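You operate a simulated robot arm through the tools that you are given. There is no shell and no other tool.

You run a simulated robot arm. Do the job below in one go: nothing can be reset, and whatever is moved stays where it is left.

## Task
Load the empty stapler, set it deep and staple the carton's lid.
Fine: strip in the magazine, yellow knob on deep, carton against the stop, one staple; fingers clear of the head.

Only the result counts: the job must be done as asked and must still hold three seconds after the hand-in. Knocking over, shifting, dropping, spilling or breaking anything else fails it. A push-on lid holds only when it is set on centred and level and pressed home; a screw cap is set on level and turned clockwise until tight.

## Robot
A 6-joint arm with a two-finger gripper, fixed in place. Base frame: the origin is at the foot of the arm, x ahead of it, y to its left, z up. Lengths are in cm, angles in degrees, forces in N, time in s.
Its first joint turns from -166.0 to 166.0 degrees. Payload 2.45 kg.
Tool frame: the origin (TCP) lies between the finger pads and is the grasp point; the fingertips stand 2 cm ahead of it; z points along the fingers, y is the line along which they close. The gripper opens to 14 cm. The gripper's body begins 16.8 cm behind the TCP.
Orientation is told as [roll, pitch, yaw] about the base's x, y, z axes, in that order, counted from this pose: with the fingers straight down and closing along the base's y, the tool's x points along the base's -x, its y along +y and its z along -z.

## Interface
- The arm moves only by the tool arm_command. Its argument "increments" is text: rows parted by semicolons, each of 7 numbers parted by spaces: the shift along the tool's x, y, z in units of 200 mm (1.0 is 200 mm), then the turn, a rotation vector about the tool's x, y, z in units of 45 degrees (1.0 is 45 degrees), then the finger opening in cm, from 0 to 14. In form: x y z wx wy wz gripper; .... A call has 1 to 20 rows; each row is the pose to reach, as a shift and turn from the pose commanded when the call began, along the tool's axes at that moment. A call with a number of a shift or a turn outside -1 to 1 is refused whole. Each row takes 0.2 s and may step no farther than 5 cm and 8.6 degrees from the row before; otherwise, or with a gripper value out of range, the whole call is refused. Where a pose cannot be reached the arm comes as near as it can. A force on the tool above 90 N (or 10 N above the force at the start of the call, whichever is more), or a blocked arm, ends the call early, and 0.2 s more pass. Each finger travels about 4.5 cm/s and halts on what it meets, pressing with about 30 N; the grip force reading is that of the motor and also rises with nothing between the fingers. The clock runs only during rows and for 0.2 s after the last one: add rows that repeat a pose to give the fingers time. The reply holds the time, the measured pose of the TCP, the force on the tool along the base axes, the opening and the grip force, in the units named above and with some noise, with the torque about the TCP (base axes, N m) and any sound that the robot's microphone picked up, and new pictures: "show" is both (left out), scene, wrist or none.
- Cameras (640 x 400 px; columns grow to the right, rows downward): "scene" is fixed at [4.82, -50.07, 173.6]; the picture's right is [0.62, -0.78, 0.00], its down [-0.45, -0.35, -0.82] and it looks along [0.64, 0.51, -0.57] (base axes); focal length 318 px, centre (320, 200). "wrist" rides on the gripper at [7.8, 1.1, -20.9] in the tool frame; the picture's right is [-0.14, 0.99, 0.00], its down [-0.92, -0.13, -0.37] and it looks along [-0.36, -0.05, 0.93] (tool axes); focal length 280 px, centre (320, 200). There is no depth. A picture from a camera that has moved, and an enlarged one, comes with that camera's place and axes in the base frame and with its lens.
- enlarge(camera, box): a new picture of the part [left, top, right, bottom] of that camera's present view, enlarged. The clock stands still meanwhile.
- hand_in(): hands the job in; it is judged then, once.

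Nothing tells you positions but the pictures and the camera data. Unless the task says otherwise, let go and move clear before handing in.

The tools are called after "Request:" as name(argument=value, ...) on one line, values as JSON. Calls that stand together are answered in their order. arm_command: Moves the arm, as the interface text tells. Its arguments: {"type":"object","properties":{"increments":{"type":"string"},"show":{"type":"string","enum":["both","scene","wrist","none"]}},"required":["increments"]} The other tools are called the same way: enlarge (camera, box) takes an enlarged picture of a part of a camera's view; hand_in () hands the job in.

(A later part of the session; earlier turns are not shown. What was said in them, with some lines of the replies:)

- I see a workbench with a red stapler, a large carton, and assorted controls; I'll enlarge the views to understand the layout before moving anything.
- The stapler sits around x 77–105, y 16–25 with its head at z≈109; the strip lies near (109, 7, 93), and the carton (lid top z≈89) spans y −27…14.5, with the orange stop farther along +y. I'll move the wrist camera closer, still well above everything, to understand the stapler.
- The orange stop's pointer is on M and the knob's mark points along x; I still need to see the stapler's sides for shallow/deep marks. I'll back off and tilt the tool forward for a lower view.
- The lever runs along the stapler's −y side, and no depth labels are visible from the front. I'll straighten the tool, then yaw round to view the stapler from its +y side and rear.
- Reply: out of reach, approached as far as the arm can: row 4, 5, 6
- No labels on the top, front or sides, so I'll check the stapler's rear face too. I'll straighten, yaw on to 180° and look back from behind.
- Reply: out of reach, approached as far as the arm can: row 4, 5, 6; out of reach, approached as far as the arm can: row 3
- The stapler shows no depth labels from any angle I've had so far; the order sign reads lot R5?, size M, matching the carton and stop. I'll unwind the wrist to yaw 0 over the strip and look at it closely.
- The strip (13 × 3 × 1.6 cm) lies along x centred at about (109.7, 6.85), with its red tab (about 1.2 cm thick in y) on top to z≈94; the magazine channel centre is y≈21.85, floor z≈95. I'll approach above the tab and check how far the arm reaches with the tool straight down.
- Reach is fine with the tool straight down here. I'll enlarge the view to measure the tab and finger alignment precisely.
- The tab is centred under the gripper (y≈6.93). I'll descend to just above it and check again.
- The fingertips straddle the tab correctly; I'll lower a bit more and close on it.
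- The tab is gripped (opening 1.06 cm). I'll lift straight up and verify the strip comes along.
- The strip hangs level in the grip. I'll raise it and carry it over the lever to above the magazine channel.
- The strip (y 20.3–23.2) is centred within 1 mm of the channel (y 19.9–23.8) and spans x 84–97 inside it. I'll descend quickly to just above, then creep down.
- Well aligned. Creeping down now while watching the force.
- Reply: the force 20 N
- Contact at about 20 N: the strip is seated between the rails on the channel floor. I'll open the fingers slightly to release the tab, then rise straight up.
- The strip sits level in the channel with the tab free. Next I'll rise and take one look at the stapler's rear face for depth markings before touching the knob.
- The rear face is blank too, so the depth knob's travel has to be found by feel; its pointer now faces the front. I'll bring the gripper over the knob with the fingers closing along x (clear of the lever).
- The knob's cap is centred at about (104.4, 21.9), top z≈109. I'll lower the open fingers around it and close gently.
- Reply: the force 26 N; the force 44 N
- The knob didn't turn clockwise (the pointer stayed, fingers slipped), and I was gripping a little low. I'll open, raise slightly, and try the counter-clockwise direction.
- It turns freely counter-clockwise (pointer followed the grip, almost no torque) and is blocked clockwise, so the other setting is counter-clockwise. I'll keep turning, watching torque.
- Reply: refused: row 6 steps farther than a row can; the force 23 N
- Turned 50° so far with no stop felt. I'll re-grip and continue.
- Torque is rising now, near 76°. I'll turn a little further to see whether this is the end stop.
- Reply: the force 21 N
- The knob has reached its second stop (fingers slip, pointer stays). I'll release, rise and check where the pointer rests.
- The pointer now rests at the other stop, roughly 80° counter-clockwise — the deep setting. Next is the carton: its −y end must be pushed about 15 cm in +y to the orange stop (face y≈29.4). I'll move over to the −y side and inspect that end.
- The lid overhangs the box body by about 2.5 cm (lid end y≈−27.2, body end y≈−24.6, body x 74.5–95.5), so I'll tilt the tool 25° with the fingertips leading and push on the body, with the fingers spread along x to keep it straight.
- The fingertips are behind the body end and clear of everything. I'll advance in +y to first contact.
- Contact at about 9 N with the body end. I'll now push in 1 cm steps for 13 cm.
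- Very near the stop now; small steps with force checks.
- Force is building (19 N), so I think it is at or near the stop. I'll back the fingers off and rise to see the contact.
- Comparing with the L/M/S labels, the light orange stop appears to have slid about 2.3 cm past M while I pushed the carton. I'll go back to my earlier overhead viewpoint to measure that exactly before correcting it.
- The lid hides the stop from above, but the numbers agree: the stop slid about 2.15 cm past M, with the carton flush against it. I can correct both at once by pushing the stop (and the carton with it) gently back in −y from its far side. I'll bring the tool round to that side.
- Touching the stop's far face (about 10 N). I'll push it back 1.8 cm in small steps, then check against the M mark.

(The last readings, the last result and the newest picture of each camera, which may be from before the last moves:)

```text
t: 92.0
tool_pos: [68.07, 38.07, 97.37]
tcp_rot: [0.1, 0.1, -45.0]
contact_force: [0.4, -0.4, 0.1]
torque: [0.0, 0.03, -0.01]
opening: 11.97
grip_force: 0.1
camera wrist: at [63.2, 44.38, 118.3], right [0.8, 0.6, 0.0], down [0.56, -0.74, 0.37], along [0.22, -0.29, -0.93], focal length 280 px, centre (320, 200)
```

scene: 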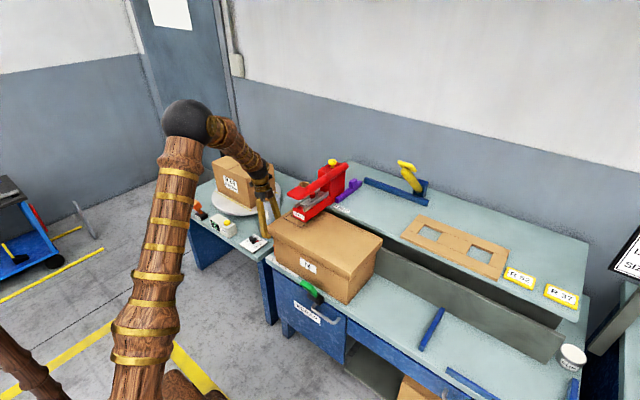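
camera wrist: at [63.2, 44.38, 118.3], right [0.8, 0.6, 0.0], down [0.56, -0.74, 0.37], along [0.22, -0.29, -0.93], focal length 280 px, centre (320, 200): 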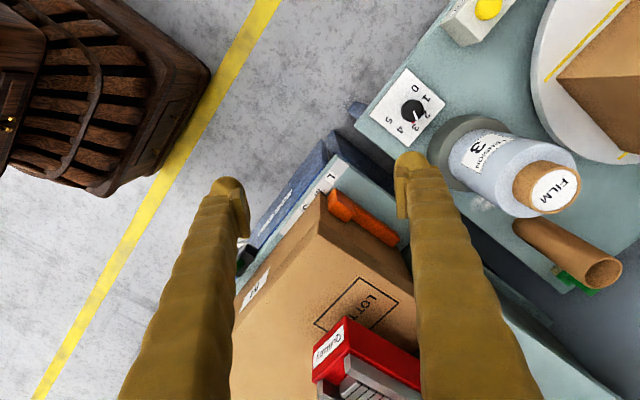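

Request:
enlarge(camera="wrist", box=[280, 150, 420, 260])

Request:
enlarge(camera="wrist", box=[295, 160, 355, 220])

```text
3.64 times, centred on (350, 205) of wrist
camera zoom: at [63.2, 44.38, 118.3], right [0.8, 0.6, 0.0], down [0.56, -0.74, 0.37], along [0.22, -0.29, -0.93], focal length 1020 px, centre (211, 182)
```

zoom: 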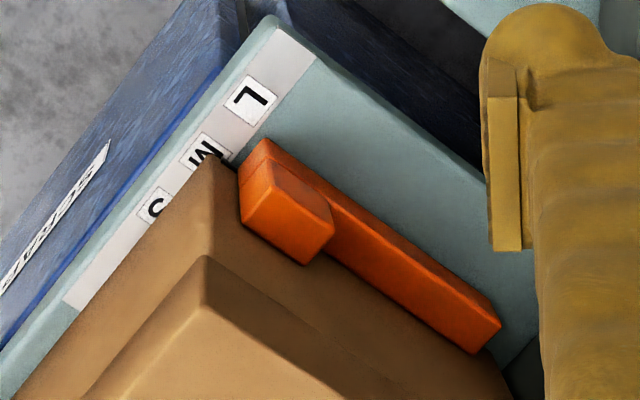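

```text
6.67 times, centred on (325, 190) of wrist
camera zoom: at [63.2, 44.38, 118.3], right [0.8, 0.6, 0.0], down [0.56, -0.74, 0.37], along [0.22, -0.29, -0.93], focal length 1869 px, centre (287, 267)
```

zoom: 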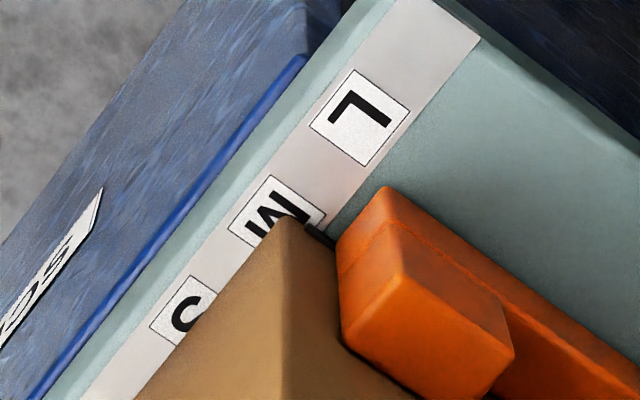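

The stop's pointer is back at the M mark (within about 2 mm) and the carton body sits flush against it. Next I'll rise and position closed fingers above the stapler's press pad at about (76.5, 16.5).

Request:
arm_command(increments="0 0 -0.167 0 0 -0.167 10; 0 0 -0.333 0 0 -0.333 8; 0 0 -0.5 0 0 -0.5 6; 0 0 -0.667 0 0 -0.667 4; 0 0 -0.833 0 0 -0.833 2; 0 0 -1.0 0 0 -1.0 0", show="none")

Request:
arm_command(increments="-0.08 -0.2 -0.1 0 0 0 0; -0.17 -0.4 -0.15 0 0 0 0; -0.25 -0.6 -0.2 0 0 0 0; -0.34 -0.8 -0.2 0 0 0 0; -0.42 -1.0 -0.2 0 0 0 0", show="wrist")

Request:
enlarge(camera="scene", box=[230, 100, 400, 290])

```text
t: 93.4
tool_pos: [68.07, 38.25, 117.22]
tcp_rot: [0.1, -0.1, 0.1]
contact_force: [-0.1, 1.4, -0.5]
torque: [0.0, 0.04, -0.01]
opening: 0.24
grip_force: 0.0
```

```text
t: 94.6
tool_pos: [76.38, 18.18, 121.28]
tcp_rot: [0.1, 0.1, 0.0]
contact_force: [-0.1, -1.1, 0.3]
torque: [0.02, 0.02, 0.01]
opening: 0.01
grip_force: 29.7
camera wrist: at [68.61, 19.15, 142.3], right [0.14, 0.99, 0.0], down [0.92, -0.13, 0.37], along [0.37, -0.05, -0.93], focal length 280 px, centre (320, 200)
```

wrist: 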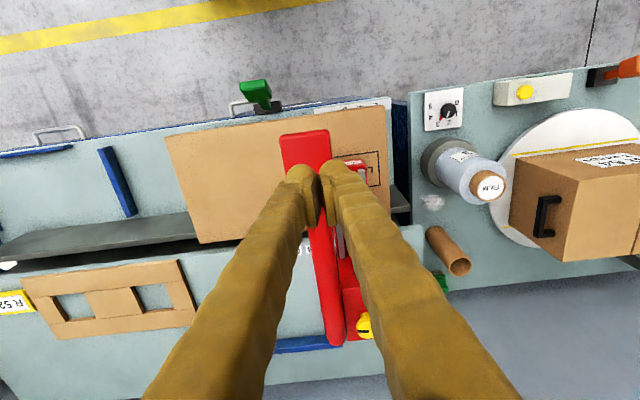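

```text
2.11 times, centred on (315, 195) of scene
camera zoom: at [4.82, -50.07, 173.6], right [0.62, -0.78, 0.0], down [-0.45, -0.35, -0.82], along [0.64, 0.51, -0.57], focal length 669 px, centre (330, 210)
```

zoom: 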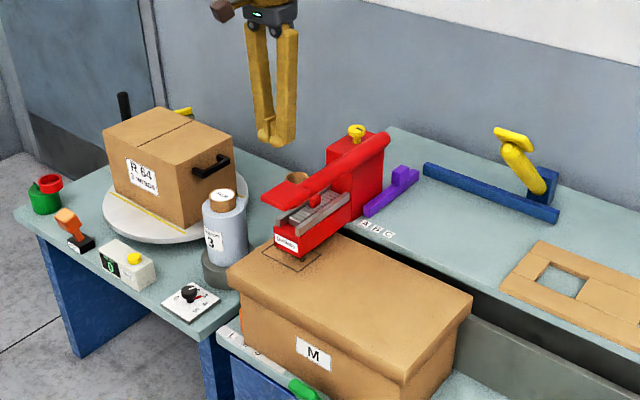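

Request:
enlarge(camera="wrist", box=[320, 270, 400, 350])

Request:
arm_command(increments="0 -0.088 0.15 0 0 0 0; 0 -0.088 0.3 0 0 0 0; 0 -0.088 0.4 0 0 0 0; 0 -0.088 0.44 0 0 0 0", show="none")

Request:
enlarge(camera="scene", box=[270, 140, 350, 230])

```text
5.00 times, centred on (360, 310) of wrist
camera zoom: at [68.61, 19.15, 142.3], right [0.14, 0.99, 0.0], down [0.92, -0.13, 0.37], along [0.37, -0.05, -0.93], focal length 1402 px, centre (120, -350)
```

zoom: 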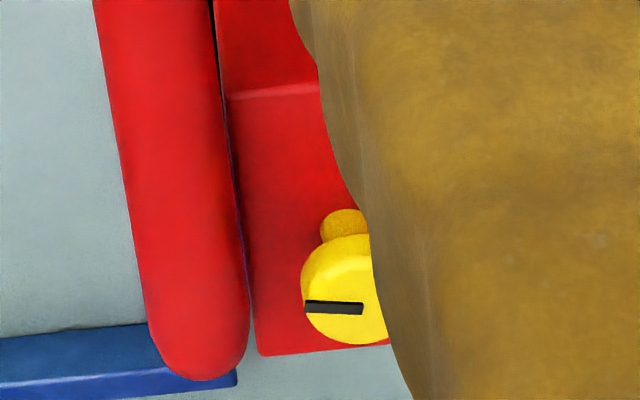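

```text
t: 95.6
tool_pos: [76.56, 16.44, 112.37]
tcp_rot: [0.1, -0.1, 0.0]
contact_force: [-0.2, 0.6, -0.2]
torque: [0.01, 0.0, 0.01]
opening: 0.03
grip_force: 29.4
```

```text
4.44 times, centred on (310, 185) of scene
camera zoom: at [4.82, -50.07, 173.6], right [0.62, -0.78, 0.0], down [-0.45, -0.35, -0.82], along [0.64, 0.51, -0.57], focal length 1412 px, centre (364, 267)
```

zoom: 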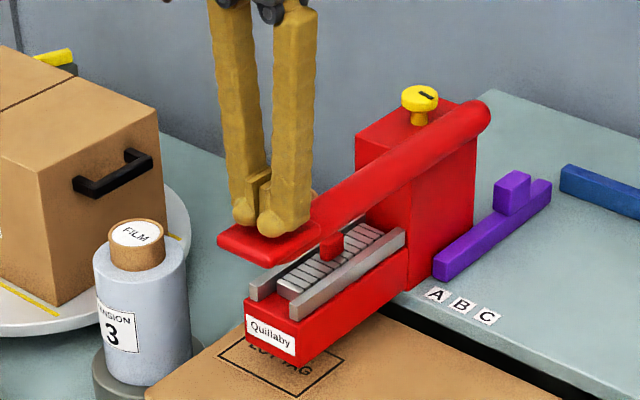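

The fingers are just above the pad; the knob still points to deep. I'll press down step by step, listening for the staple.

Request:
arm_command(increments="0 0 0.02 0 0 0 0; 0 0 0.04 0 0 0 0; 0 0 0.06 0 0 0 0; 0 0 0.08 0 0 0 0; 0 0 0.1 0 0 0 0", show="none")

```text
t: 96.8
tool_pos: [76.5, 16.47, 110.48]
tcp_rot: [0.0, -0.1, 0.0]
contact_force: [-0.7, -0.3, 1.5]
torque: [0.0, -0.01, 0.02]
opening: 0.59
grip_force: 29.2
```

Request:
enlarge(camera="scene", box=[270, 150, 340, 220])

Request:
enlarge(camera="wrist", box=[240, 100, 400, 260])

```text
5.71 times, centred on (305, 185) of scene
camera zoom: at [4.82, -50.07, 173.6], right [0.62, -0.78, 0.0], down [-0.45, -0.35, -0.82], along [0.64, 0.51, -0.57], focal length 1815 px, centre (406, 286)
```

zoom: 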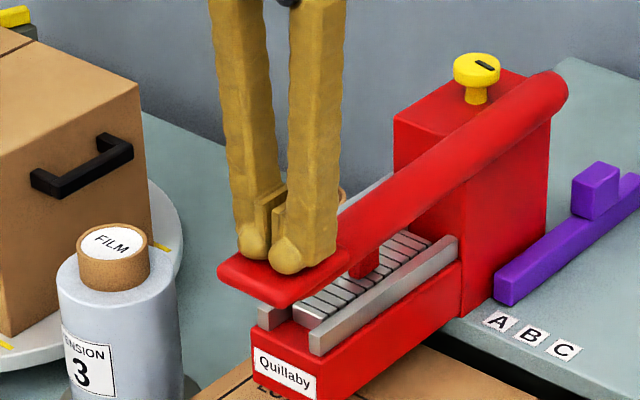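

```text
2.50 times, centred on (320, 180) of wrist
camera zoom: at [68.58, 17.42, 131.47], right [0.14, 0.99, 0.0], down [0.92, -0.13, 0.37], along [0.37, -0.05, -0.93], focal length 701 px, centre (320, 250)
```

zoom: 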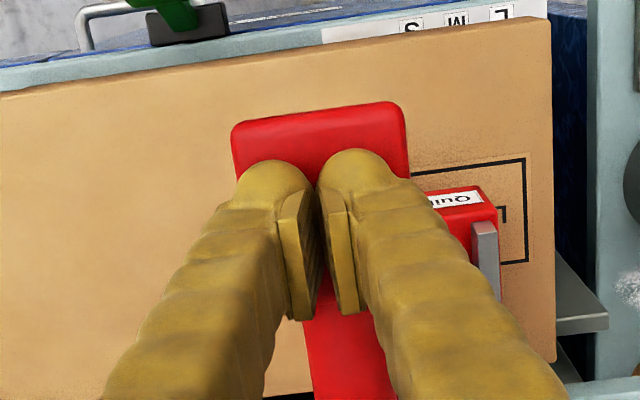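

The lever is moving down lightly under the fingers. Continuing the press.

Request:
arm_command(increments="0 0 0.025 0 0 0 0; 0 0 0.05 0 0 0 0; 0 0 0.075 0 0 0 0; 0 0 0.1 0 0 0 0", show="none")

Request:
enlarge(camera="scene", box=[270, 150, 340, 220])

```text
t: 97.8
tool_pos: [76.5, 16.52, 108.49]
tcp_rot: [0.1, -0.1, 0.0]
contact_force: [0.1, -0.4, 2.1]
torque: [-0.05, -0.02, -0.03]
opening: 0.61
grip_force: 29.0
```

```text
5.71 times, centred on (305, 185) of scene
camera zoom: at [4.82, -50.07, 173.6], right [0.62, -0.78, 0.0], down [-0.45, -0.35, -0.82], along [0.64, 0.51, -0.57], focal length 1815 px, centre (406, 286)
```

zoom: 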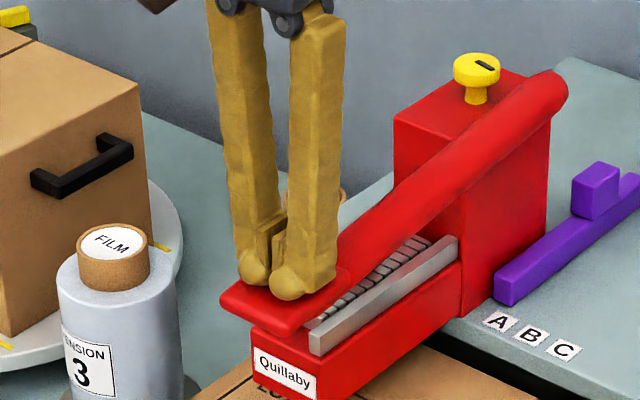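

Request:
arm_command(increments="0 0 0.025 0 0 0 0; 0 0 0.05 0 0 0 0; 0 0 0.075 0 0 0 0; 0 0 0.1 0 0 0 0", show="none")

Request:
enlarge(camera="scene", box=[270, 150, 340, 220])

```text
t: 98.8
tool_pos: [76.35, 16.44, 106.42]
tcp_rot: [0.1, -0.1, 0.1]
contact_force: [0.1, -0.2, 2.9]
torque: [-0.02, -0.06, -0.06]
opening: 0.6
grip_force: 29.6
```

```text
5.71 times, centred on (305, 185) of scene
camera zoom: at [4.82, -50.07, 173.6], right [0.62, -0.78, 0.0], down [-0.45, -0.35, -0.82], along [0.64, 0.51, -0.57], focal length 1815 px, centre (406, 286)
```

zoom: 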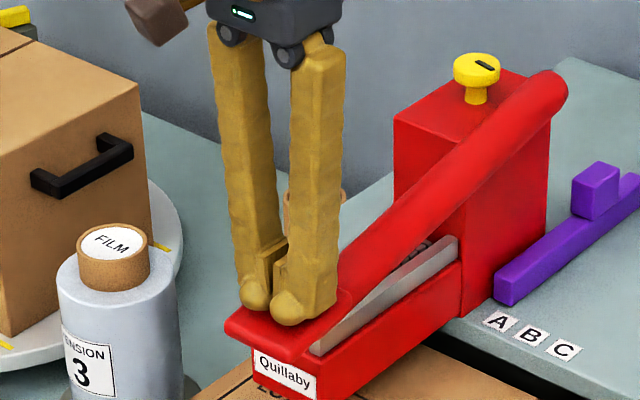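

Request:
arm_command(increments="0 0 0.025 0 0 0 0; 0 0 0.05 0 0 0 0; 0 0 0.075 0 0 0 0; 0 0 0.1 0 0 0 0", show="none")

Request:
enlarge(camera="scene", box=[270, 150, 340, 220])

```text
t: 99.8
tool_pos: [76.41, 16.44, 104.73]
tcp_rot: [0.1, -0.4, 0.0]
contact_force: [-8.4, -1.7, 42.9]
torque: [-0.06, -0.4, 0.03]
opening: 0.6
grip_force: 29.1
```

```text
5.71 times, centred on (305, 185) of scene
camera zoom: at [4.82, -50.07, 173.6], right [0.62, -0.78, 0.0], down [-0.45, -0.35, -0.82], along [0.64, 0.51, -0.57], focal length 1815 px, centre (406, 286)
```

zoom: 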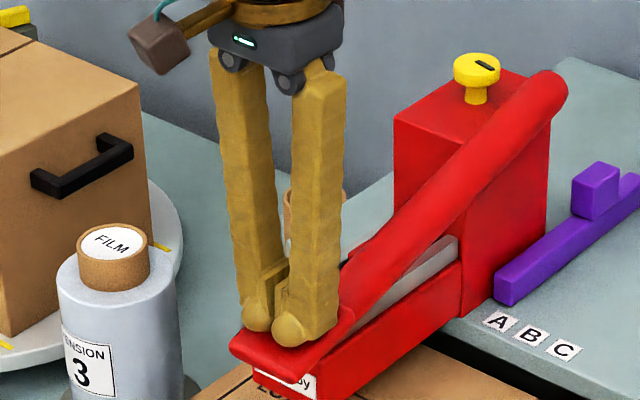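

Resistance has built to about 43 N at the bottom of the stroke with no click heard yet. I'll press slightly further.

Request:
arm_command(increments="0 0 0.01 0 0 0 0; 0 0 0.02 0 0 0 0; 0 0 0.02 0 0 0 0", show="none")

Request:
enlarge(camera="scene", box=[270, 150, 340, 220])

```text
t: 100.3
tool_pos: [76.38, 16.51, 104.8]
tcp_rot: [0.2, -0.5, 0.1]
contact_force: [-12.6, 0.8, 27.4]
torque: [-0.03, -0.15, 0.05]
opening: 0.58
grip_force: 29.0
stopped in row 2: the force on the tool passed its limit at 97 N (the readings are from after the stop); the commanded pose is now the measured one
```

```text
5.71 times, centred on (305, 185) of scene
camera zoom: at [4.82, -50.07, 173.6], right [0.62, -0.78, 0.0], down [-0.45, -0.35, -0.82], along [0.64, 0.51, -0.57], focal length 1815 px, centre (406, 286)
```

zoom: 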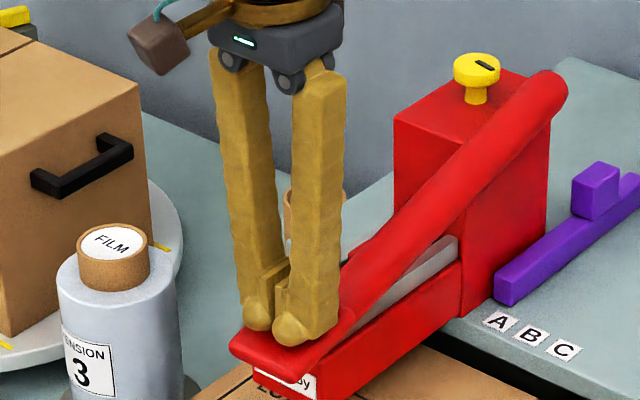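

The lever has bottomed out on its hard stop. I'll lift off and look for the staple before doing anything else.

Request:
arm_command(increments="0 0 -0.05 0 0 0 0; 0 0 -0.15 0 0 0 0; 0 0 -0.3 0 0 0 0; 0 0 -0.5 0 0 0 0; 0 0 -0.7 0 0 0 0", show="both")

Request:
enlarge(camera="scene", box=[260, 150, 350, 240])

Request:
enlarge(camera="scene", box=[290, 200, 330, 235])

```text
t: 101.5
tool_pos: [76.35, 16.39, 118.65]
tcp_rot: [0.2, -0.2, 0.0]
contact_force: [0.1, 0.4, 0.1]
torque: [0.04, 0.03, -0.03]
opening: 0.0
grip_force: 29.5
camera wrist: at [68.41, 17.37, 139.56], right [0.14, 0.99, 0.0], down [0.92, -0.13, 0.37], along [0.37, -0.05, -0.93], focal length 280 px, centre (320, 200)
```

scene: 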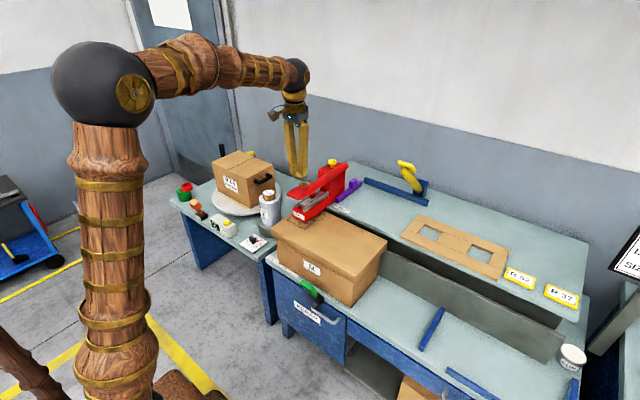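
wrist: 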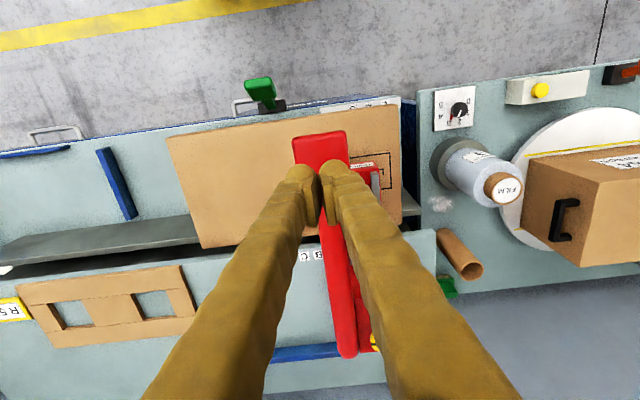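

```text
4.44 times, centred on (305, 195) of scene
camera zoom: at [4.82, -50.07, 173.6], right [0.62, -0.78, 0.0], down [-0.45, -0.35, -0.82], along [0.64, 0.51, -0.57], focal length 1412 px, centre (387, 222)
```

zoom: 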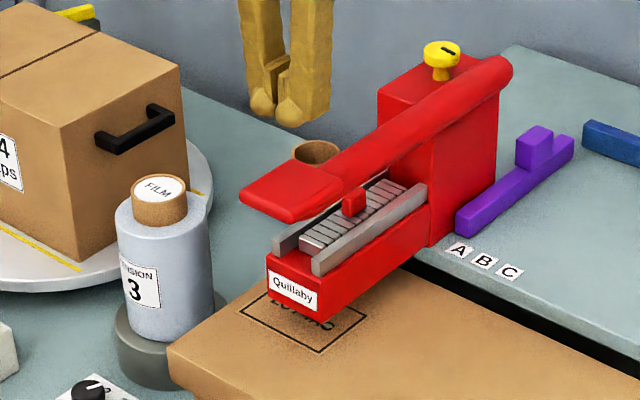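

```text
11.43 times, centred on (310, 218) of scene
camera zoom: at [4.82, -50.07, 173.6], right [0.62, -0.78, 0.0], down [-0.45, -0.35, -0.82], along [0.64, 0.51, -0.57], focal length 3630 px, centre (434, 0)
```

zoom: 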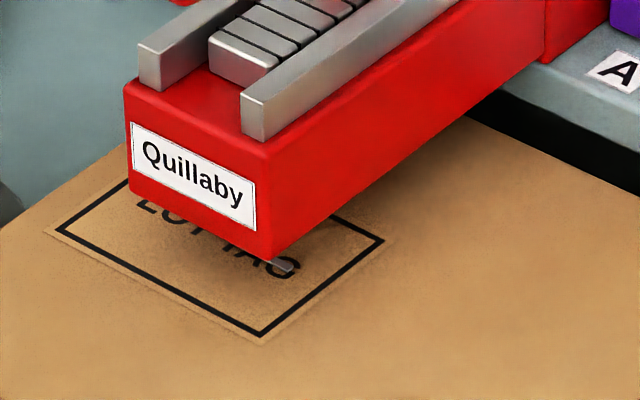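

A staple is now in the lid at the LOT TAG, and the lever has sprung back up. I'll move clear and re-check the stop and carton from the earlier viewpoint.

Request:
arm_command(increments="0.1 0.2 -0.05 0 0 0 2; 0.2 0.4 -0.1 0 0 0 4; 0.3 0.6 -0.1 0 0 0 6; 0.4 0.8 -0.1 0 0 0 8; 0.42 1.0 -0.1 0 0 0 10", show="none")

Request:
arm_command(increments="0 0.01 0.183 0 0 0.167 11; 0 0.03 0.367 0 0 0.333 12; 0 0.05 0.55 0 0 0.5 12; 0 0.06 0.733 0 0 0.667 12; 0 0.07 0.9 0 0 0.833 12; 0 0.08 1.0 0 0 1.0 12", show="wrist")

Request:
enlarge(camera="wrist", box=[280, 150, 420, 260])

Request:
enlarge(camera="scene", box=[260, 150, 400, 300])

```text
t: 102.8
tool_pos: [68.03, 36.42, 120.68]
tcp_rot: [0.1, -0.4, 0.0]
contact_force: [-0.5, -0.3, -0.4]
torque: [0.0, 0.0, 0.05]
opening: 9.97
grip_force: 0.5
```

```text
t: 104.2
tool_pos: [68.08, 38.03, 100.51]
tcp_rot: [0.5, -0.2, -45.1]
contact_force: [-0.1, -0.2, 0.3]
torque: [-0.06, 0.0, 0.0]
opening: 11.99
grip_force: 0.0
camera wrist: at [63.14, 44.23, 121.5], right [0.8, 0.6, 0.01], down [0.56, -0.74, 0.37], along [0.23, -0.29, -0.93], focal length 280 px, centre (320, 200)
```

wrist: 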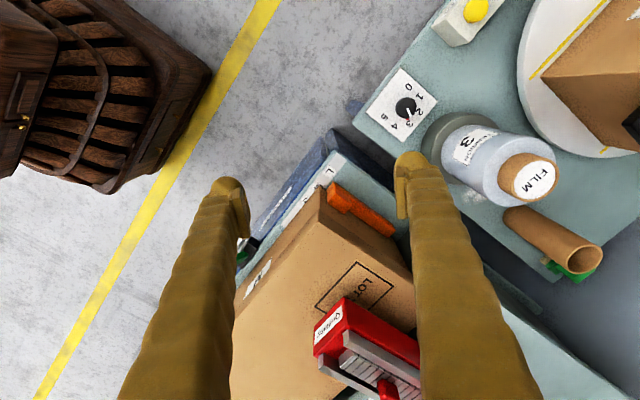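

```text
3.64 times, centred on (350, 205) of wrist
camera zoom: at [63.14, 44.23, 121.5], right [0.8, 0.6, 0.01], down [0.56, -0.74, 0.37], along [0.23, -0.29, -0.93], focal length 1020 px, centre (211, 182)
```

zoom: 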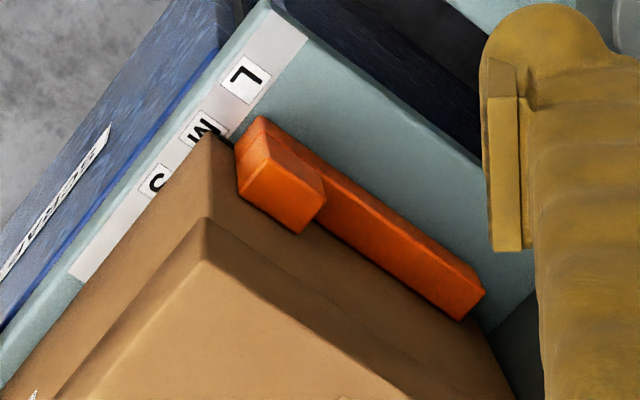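

```text
2.67 times, centred on (330, 225) of scene
camera zoom: at [4.82, -50.07, 173.6], right [0.62, -0.78, 0.0], down [-0.45, -0.35, -0.82], along [0.64, 0.51, -0.57], focal length 847 px, centre (293, 133)
```

zoom: 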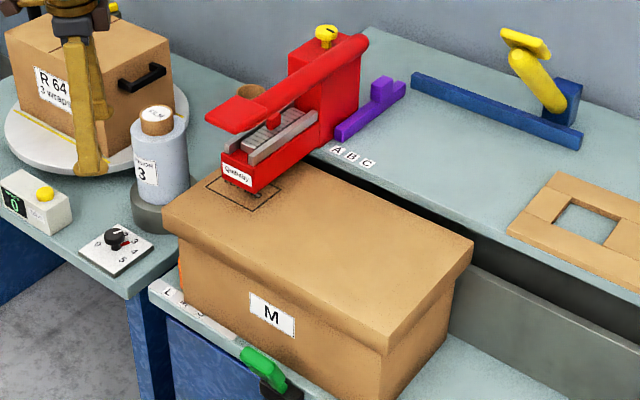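

Request:
enlarge(camera="wrist", box=[310, 170, 370, 225])

Request:
enlarge(camera="wrist", box=[350, 195, 410, 250])

Request:
enlarge(camera="wrist", box=[300, 260, 410, 370])

Request:
enlarge(camera="wrist", box=[310, 165, 350, 205])

```text
7.27 times, centred on (340, 198) of wrist
camera zoom: at [63.14, 44.23, 121.5], right [0.8, 0.6, 0.01], down [0.56, -0.74, 0.37], along [0.23, -0.29, -0.93], focal length 2039 px, centre (174, 218)
```

zoom: 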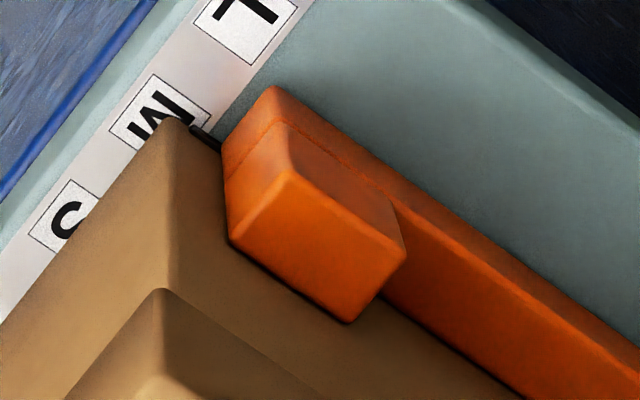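

```text
7.27 times, centred on (380, 222) of wrist
camera zoom: at [63.14, 44.23, 121.5], right [0.8, 0.6, 0.01], down [0.56, -0.74, 0.37], along [0.23, -0.29, -0.93], focal length 2039 px, centre (-116, 36)
```

zoom: 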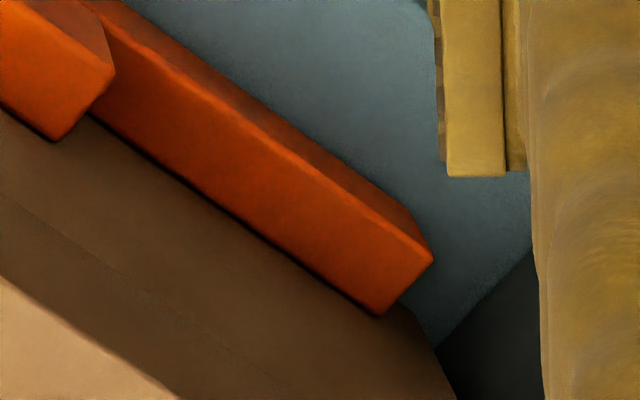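

```text
3.64 times, centred on (355, 315) of wrist
camera zoom: at [63.14, 44.23, 121.5], right [0.8, 0.6, 0.01], down [0.56, -0.74, 0.37], along [0.23, -0.29, -0.93], focal length 1020 px, centre (193, -218)
```

zoom: 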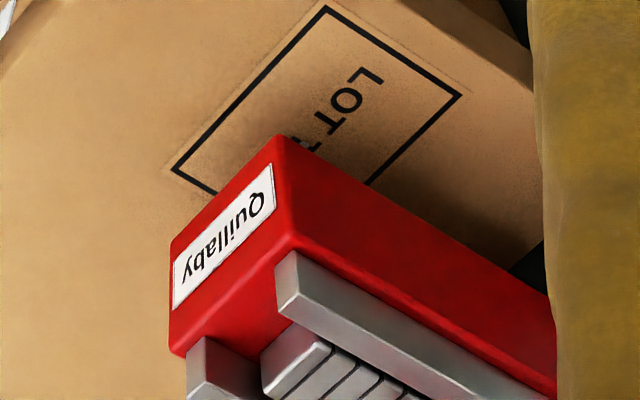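

```text
10.00 times, centred on (330, 185) of wrist
camera zoom: at [63.14, 44.23, 121.5], right [0.8, 0.6, 0.01], down [0.56, -0.74, 0.37], along [0.23, -0.29, -0.93], focal length 2804 px, centre (220, 350)
```

zoom: 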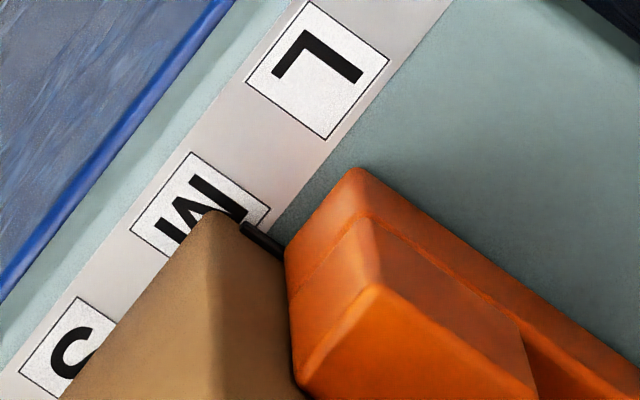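

The pointer is back on M and the carton appears flush. I'll take one more look from the front, in line with the stop's face, to confirm contact and the single staple.

Request:
arm_command(increments="0.018 -0.053 -0.042 0 0 -0.167 14; 0.035 -0.106 -0.083 0 0 -0.333 14; 0.053 -0.159 -0.125 0 0 -0.5 14; 0.071 -0.212 -0.167 0 0 -0.667 14; 0.088 -0.265 -0.208 0 0 -0.833 14; 0.106 -0.318 -0.25 0 0 -1.0 14", show="none")

Request:
arm_command(increments="0.034 -0.05 0.036 0 -0.167 0 14; 0.068 -0.1 0.072 0 -0.333 0 14; 0.103 -0.15 0.108 0 -0.5 0 14; 0.137 -0.2 0.143 0 -0.667 0 14; 0.171 -0.25 0.18 0 -0.833 0 14; 0.205 -0.3 0.215 0 -1.0 0 14; 0.205 -0.3 0.215 0 -1.0 0 14", show="wrist")

Request:
enlarge(camera="wrist", box=[310, 50, 360, 90])

Request:
enlarge(camera="wrist", box=[230, 130, 380, 260])

```text
t: 105.5
tool_pos: [61.98, 35.13, 105.58]
tcp_rot: [0.3, -0.3, 0.1]
contact_force: [0.0, -0.9, -0.9]
torque: [0.01, -0.04, 0.0]
opening: 14.03
grip_force: 0.1
```

```text
t: 107.2
tool_pos: [57.97, 29.04, 101.12]
tcp_rot: [0.3, -45.4, -0.2]
contact_force: [-0.4, -1.0, -0.4]
torque: [0.02, 0.05, 0.01]
opening: 14.01
grip_force: 0.2
camera wrist: at [37.61, 30.06, 110.35], right [0.1, 0.99, 0.1], down [0.38, -0.13, 0.91], along [0.92, -0.05, -0.39], focal length 280 px, centre (320, 200)
```

wrist: 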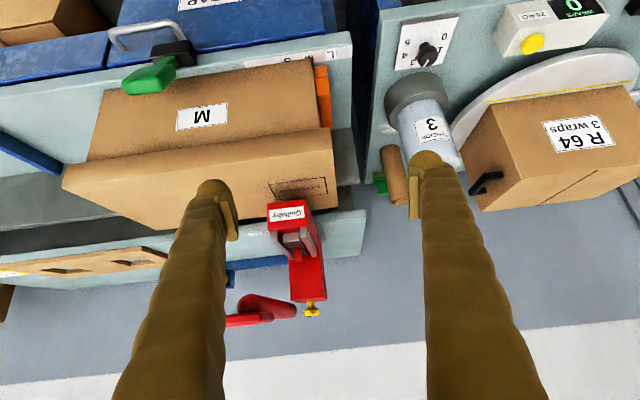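

```text
10.00 times, centred on (335, 70) of wrist
camera zoom: at [37.61, 30.06, 110.35], right [0.1, 0.99, 0.1], down [0.38, -0.13, 0.91], along [0.92, -0.05, -0.39], focal length 2804 px, centre (170, 1500)
```

zoom: 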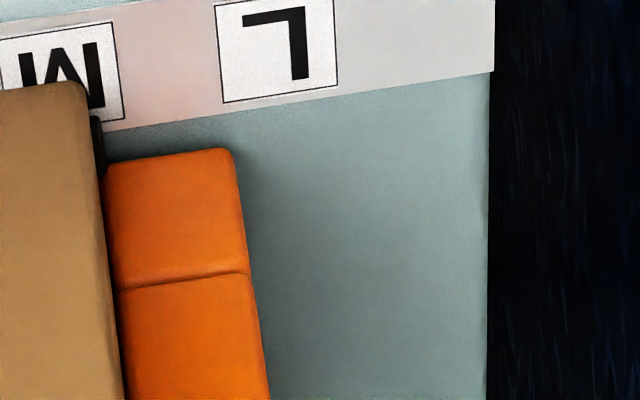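

```text
3.08 times, centred on (305, 195) of wrist
camera zoom: at [37.61, 30.06, 110.35], right [0.1, 0.99, 0.1], down [0.38, -0.13, 0.91], along [0.92, -0.05, -0.39], focal length 863 px, centre (366, 215)
```

zoom: 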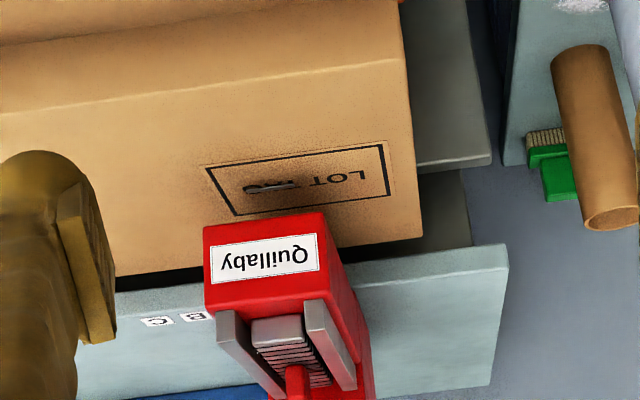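

Request:
enlarge(camera="wrist", box=[275, 165, 340, 210])

Request:
enlarge(camera="scene", box=[285, 150, 355, 230])

Request:
enlarge(camera="scene", box=[170, 140, 320, 280])

```text
8.89 times, centred on (308, 188) of wrist
camera zoom: at [37.61, 30.06, 110.35], right [0.1, 0.99, 0.1], down [0.38, -0.13, 0.91], along [0.92, -0.05, -0.39], focal length 2492 px, centre (431, 311)
```

zoom: 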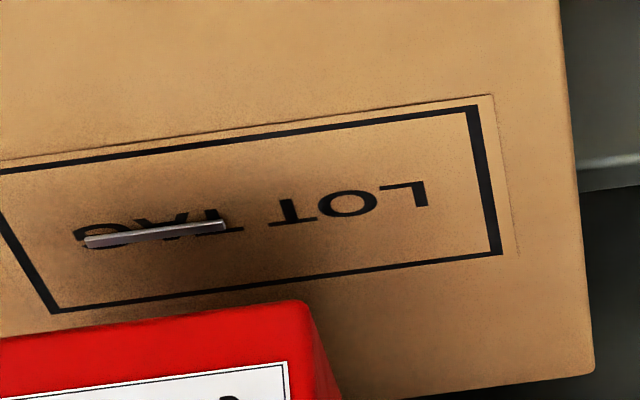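

```text
5.00 times, centred on (320, 190) of scene
camera zoom: at [4.82, -50.07, 173.6], right [0.62, -0.78, 0.0], down [-0.45, -0.35, -0.82], along [0.64, 0.51, -0.57], focal length 1588 px, centre (320, 250)
```

zoom: 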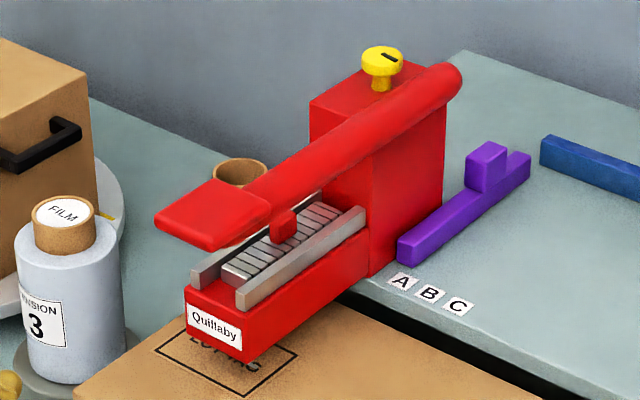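

```text
2.86 times, centred on (245, 210) of scene
camera zoom: at [4.82, -50.07, 173.6], right [0.62, -0.78, 0.0], down [-0.45, -0.35, -0.82], along [0.64, 0.51, -0.57], focal length 907 px, centre (534, 171)
```

zoom: 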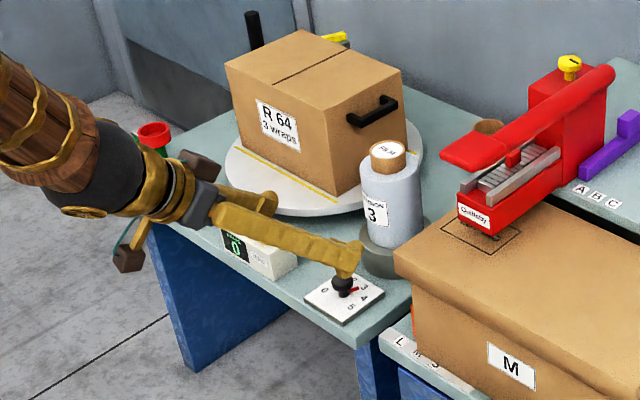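

There is exactly one staple in the lid, the strip is in the magazine, the knob points to deep, the stop is on M with the carton flush against it, and the lever is up. I'll back the arm off a little further and hand in.

Request:
arm_command(increments="-0.06 0 -0.18 0 0 0 14; -0.12 0 -0.36 0 0 0 14; -0.177 0 -0.53 0 0 0 14; -0.177 0 -0.53 0 0 0 14", show="scene")

```text
t: 108.2
tool_pos: [52.94, 28.96, 111.02]
tcp_rot: [0.3, -45.5, -0.2]
contact_force: [-0.6, 0.1, 0.1]
torque: [-0.04, 0.0, -0.01]
opening: 14.02
grip_force: 0.1
```

scene: 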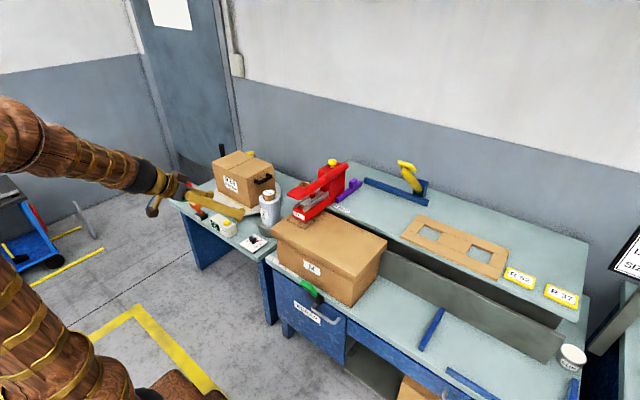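

The arm is clear of the stapler, and everything looks settled and in place. Handing in now.

Request:
hand_in()

```text
The job is handed in.
```

I handed the job in with everything in place by my last camera check. No verdict came back, so I can't say whether it passed.

- **Strip:** it lies level between the rails of the magazine, with the red tab up.
- **Knob:** I turned it to its other stop, about 80° counter-clockwise. The stapler has no depth labels I could find, so I took that stop to be deep. The knob would not turn the other way from where it started.
- **Carton:** it sits against the orange stop, with the stop's pointer on M.
- **Staple:** there is exactly one, in the lid at the LOT TAG box. The press lever has sprung back up.
- **Arm:** the fingers are well clear of the head and hold nothing.

**Stop moved and put back:** while pushing the carton I slid the orange stop about 2.2 cm past M. I pushed it and the carton back together before stapling, and its pointer now sits within about 2 mm of where it started. I saw nothing else moved or knocked.
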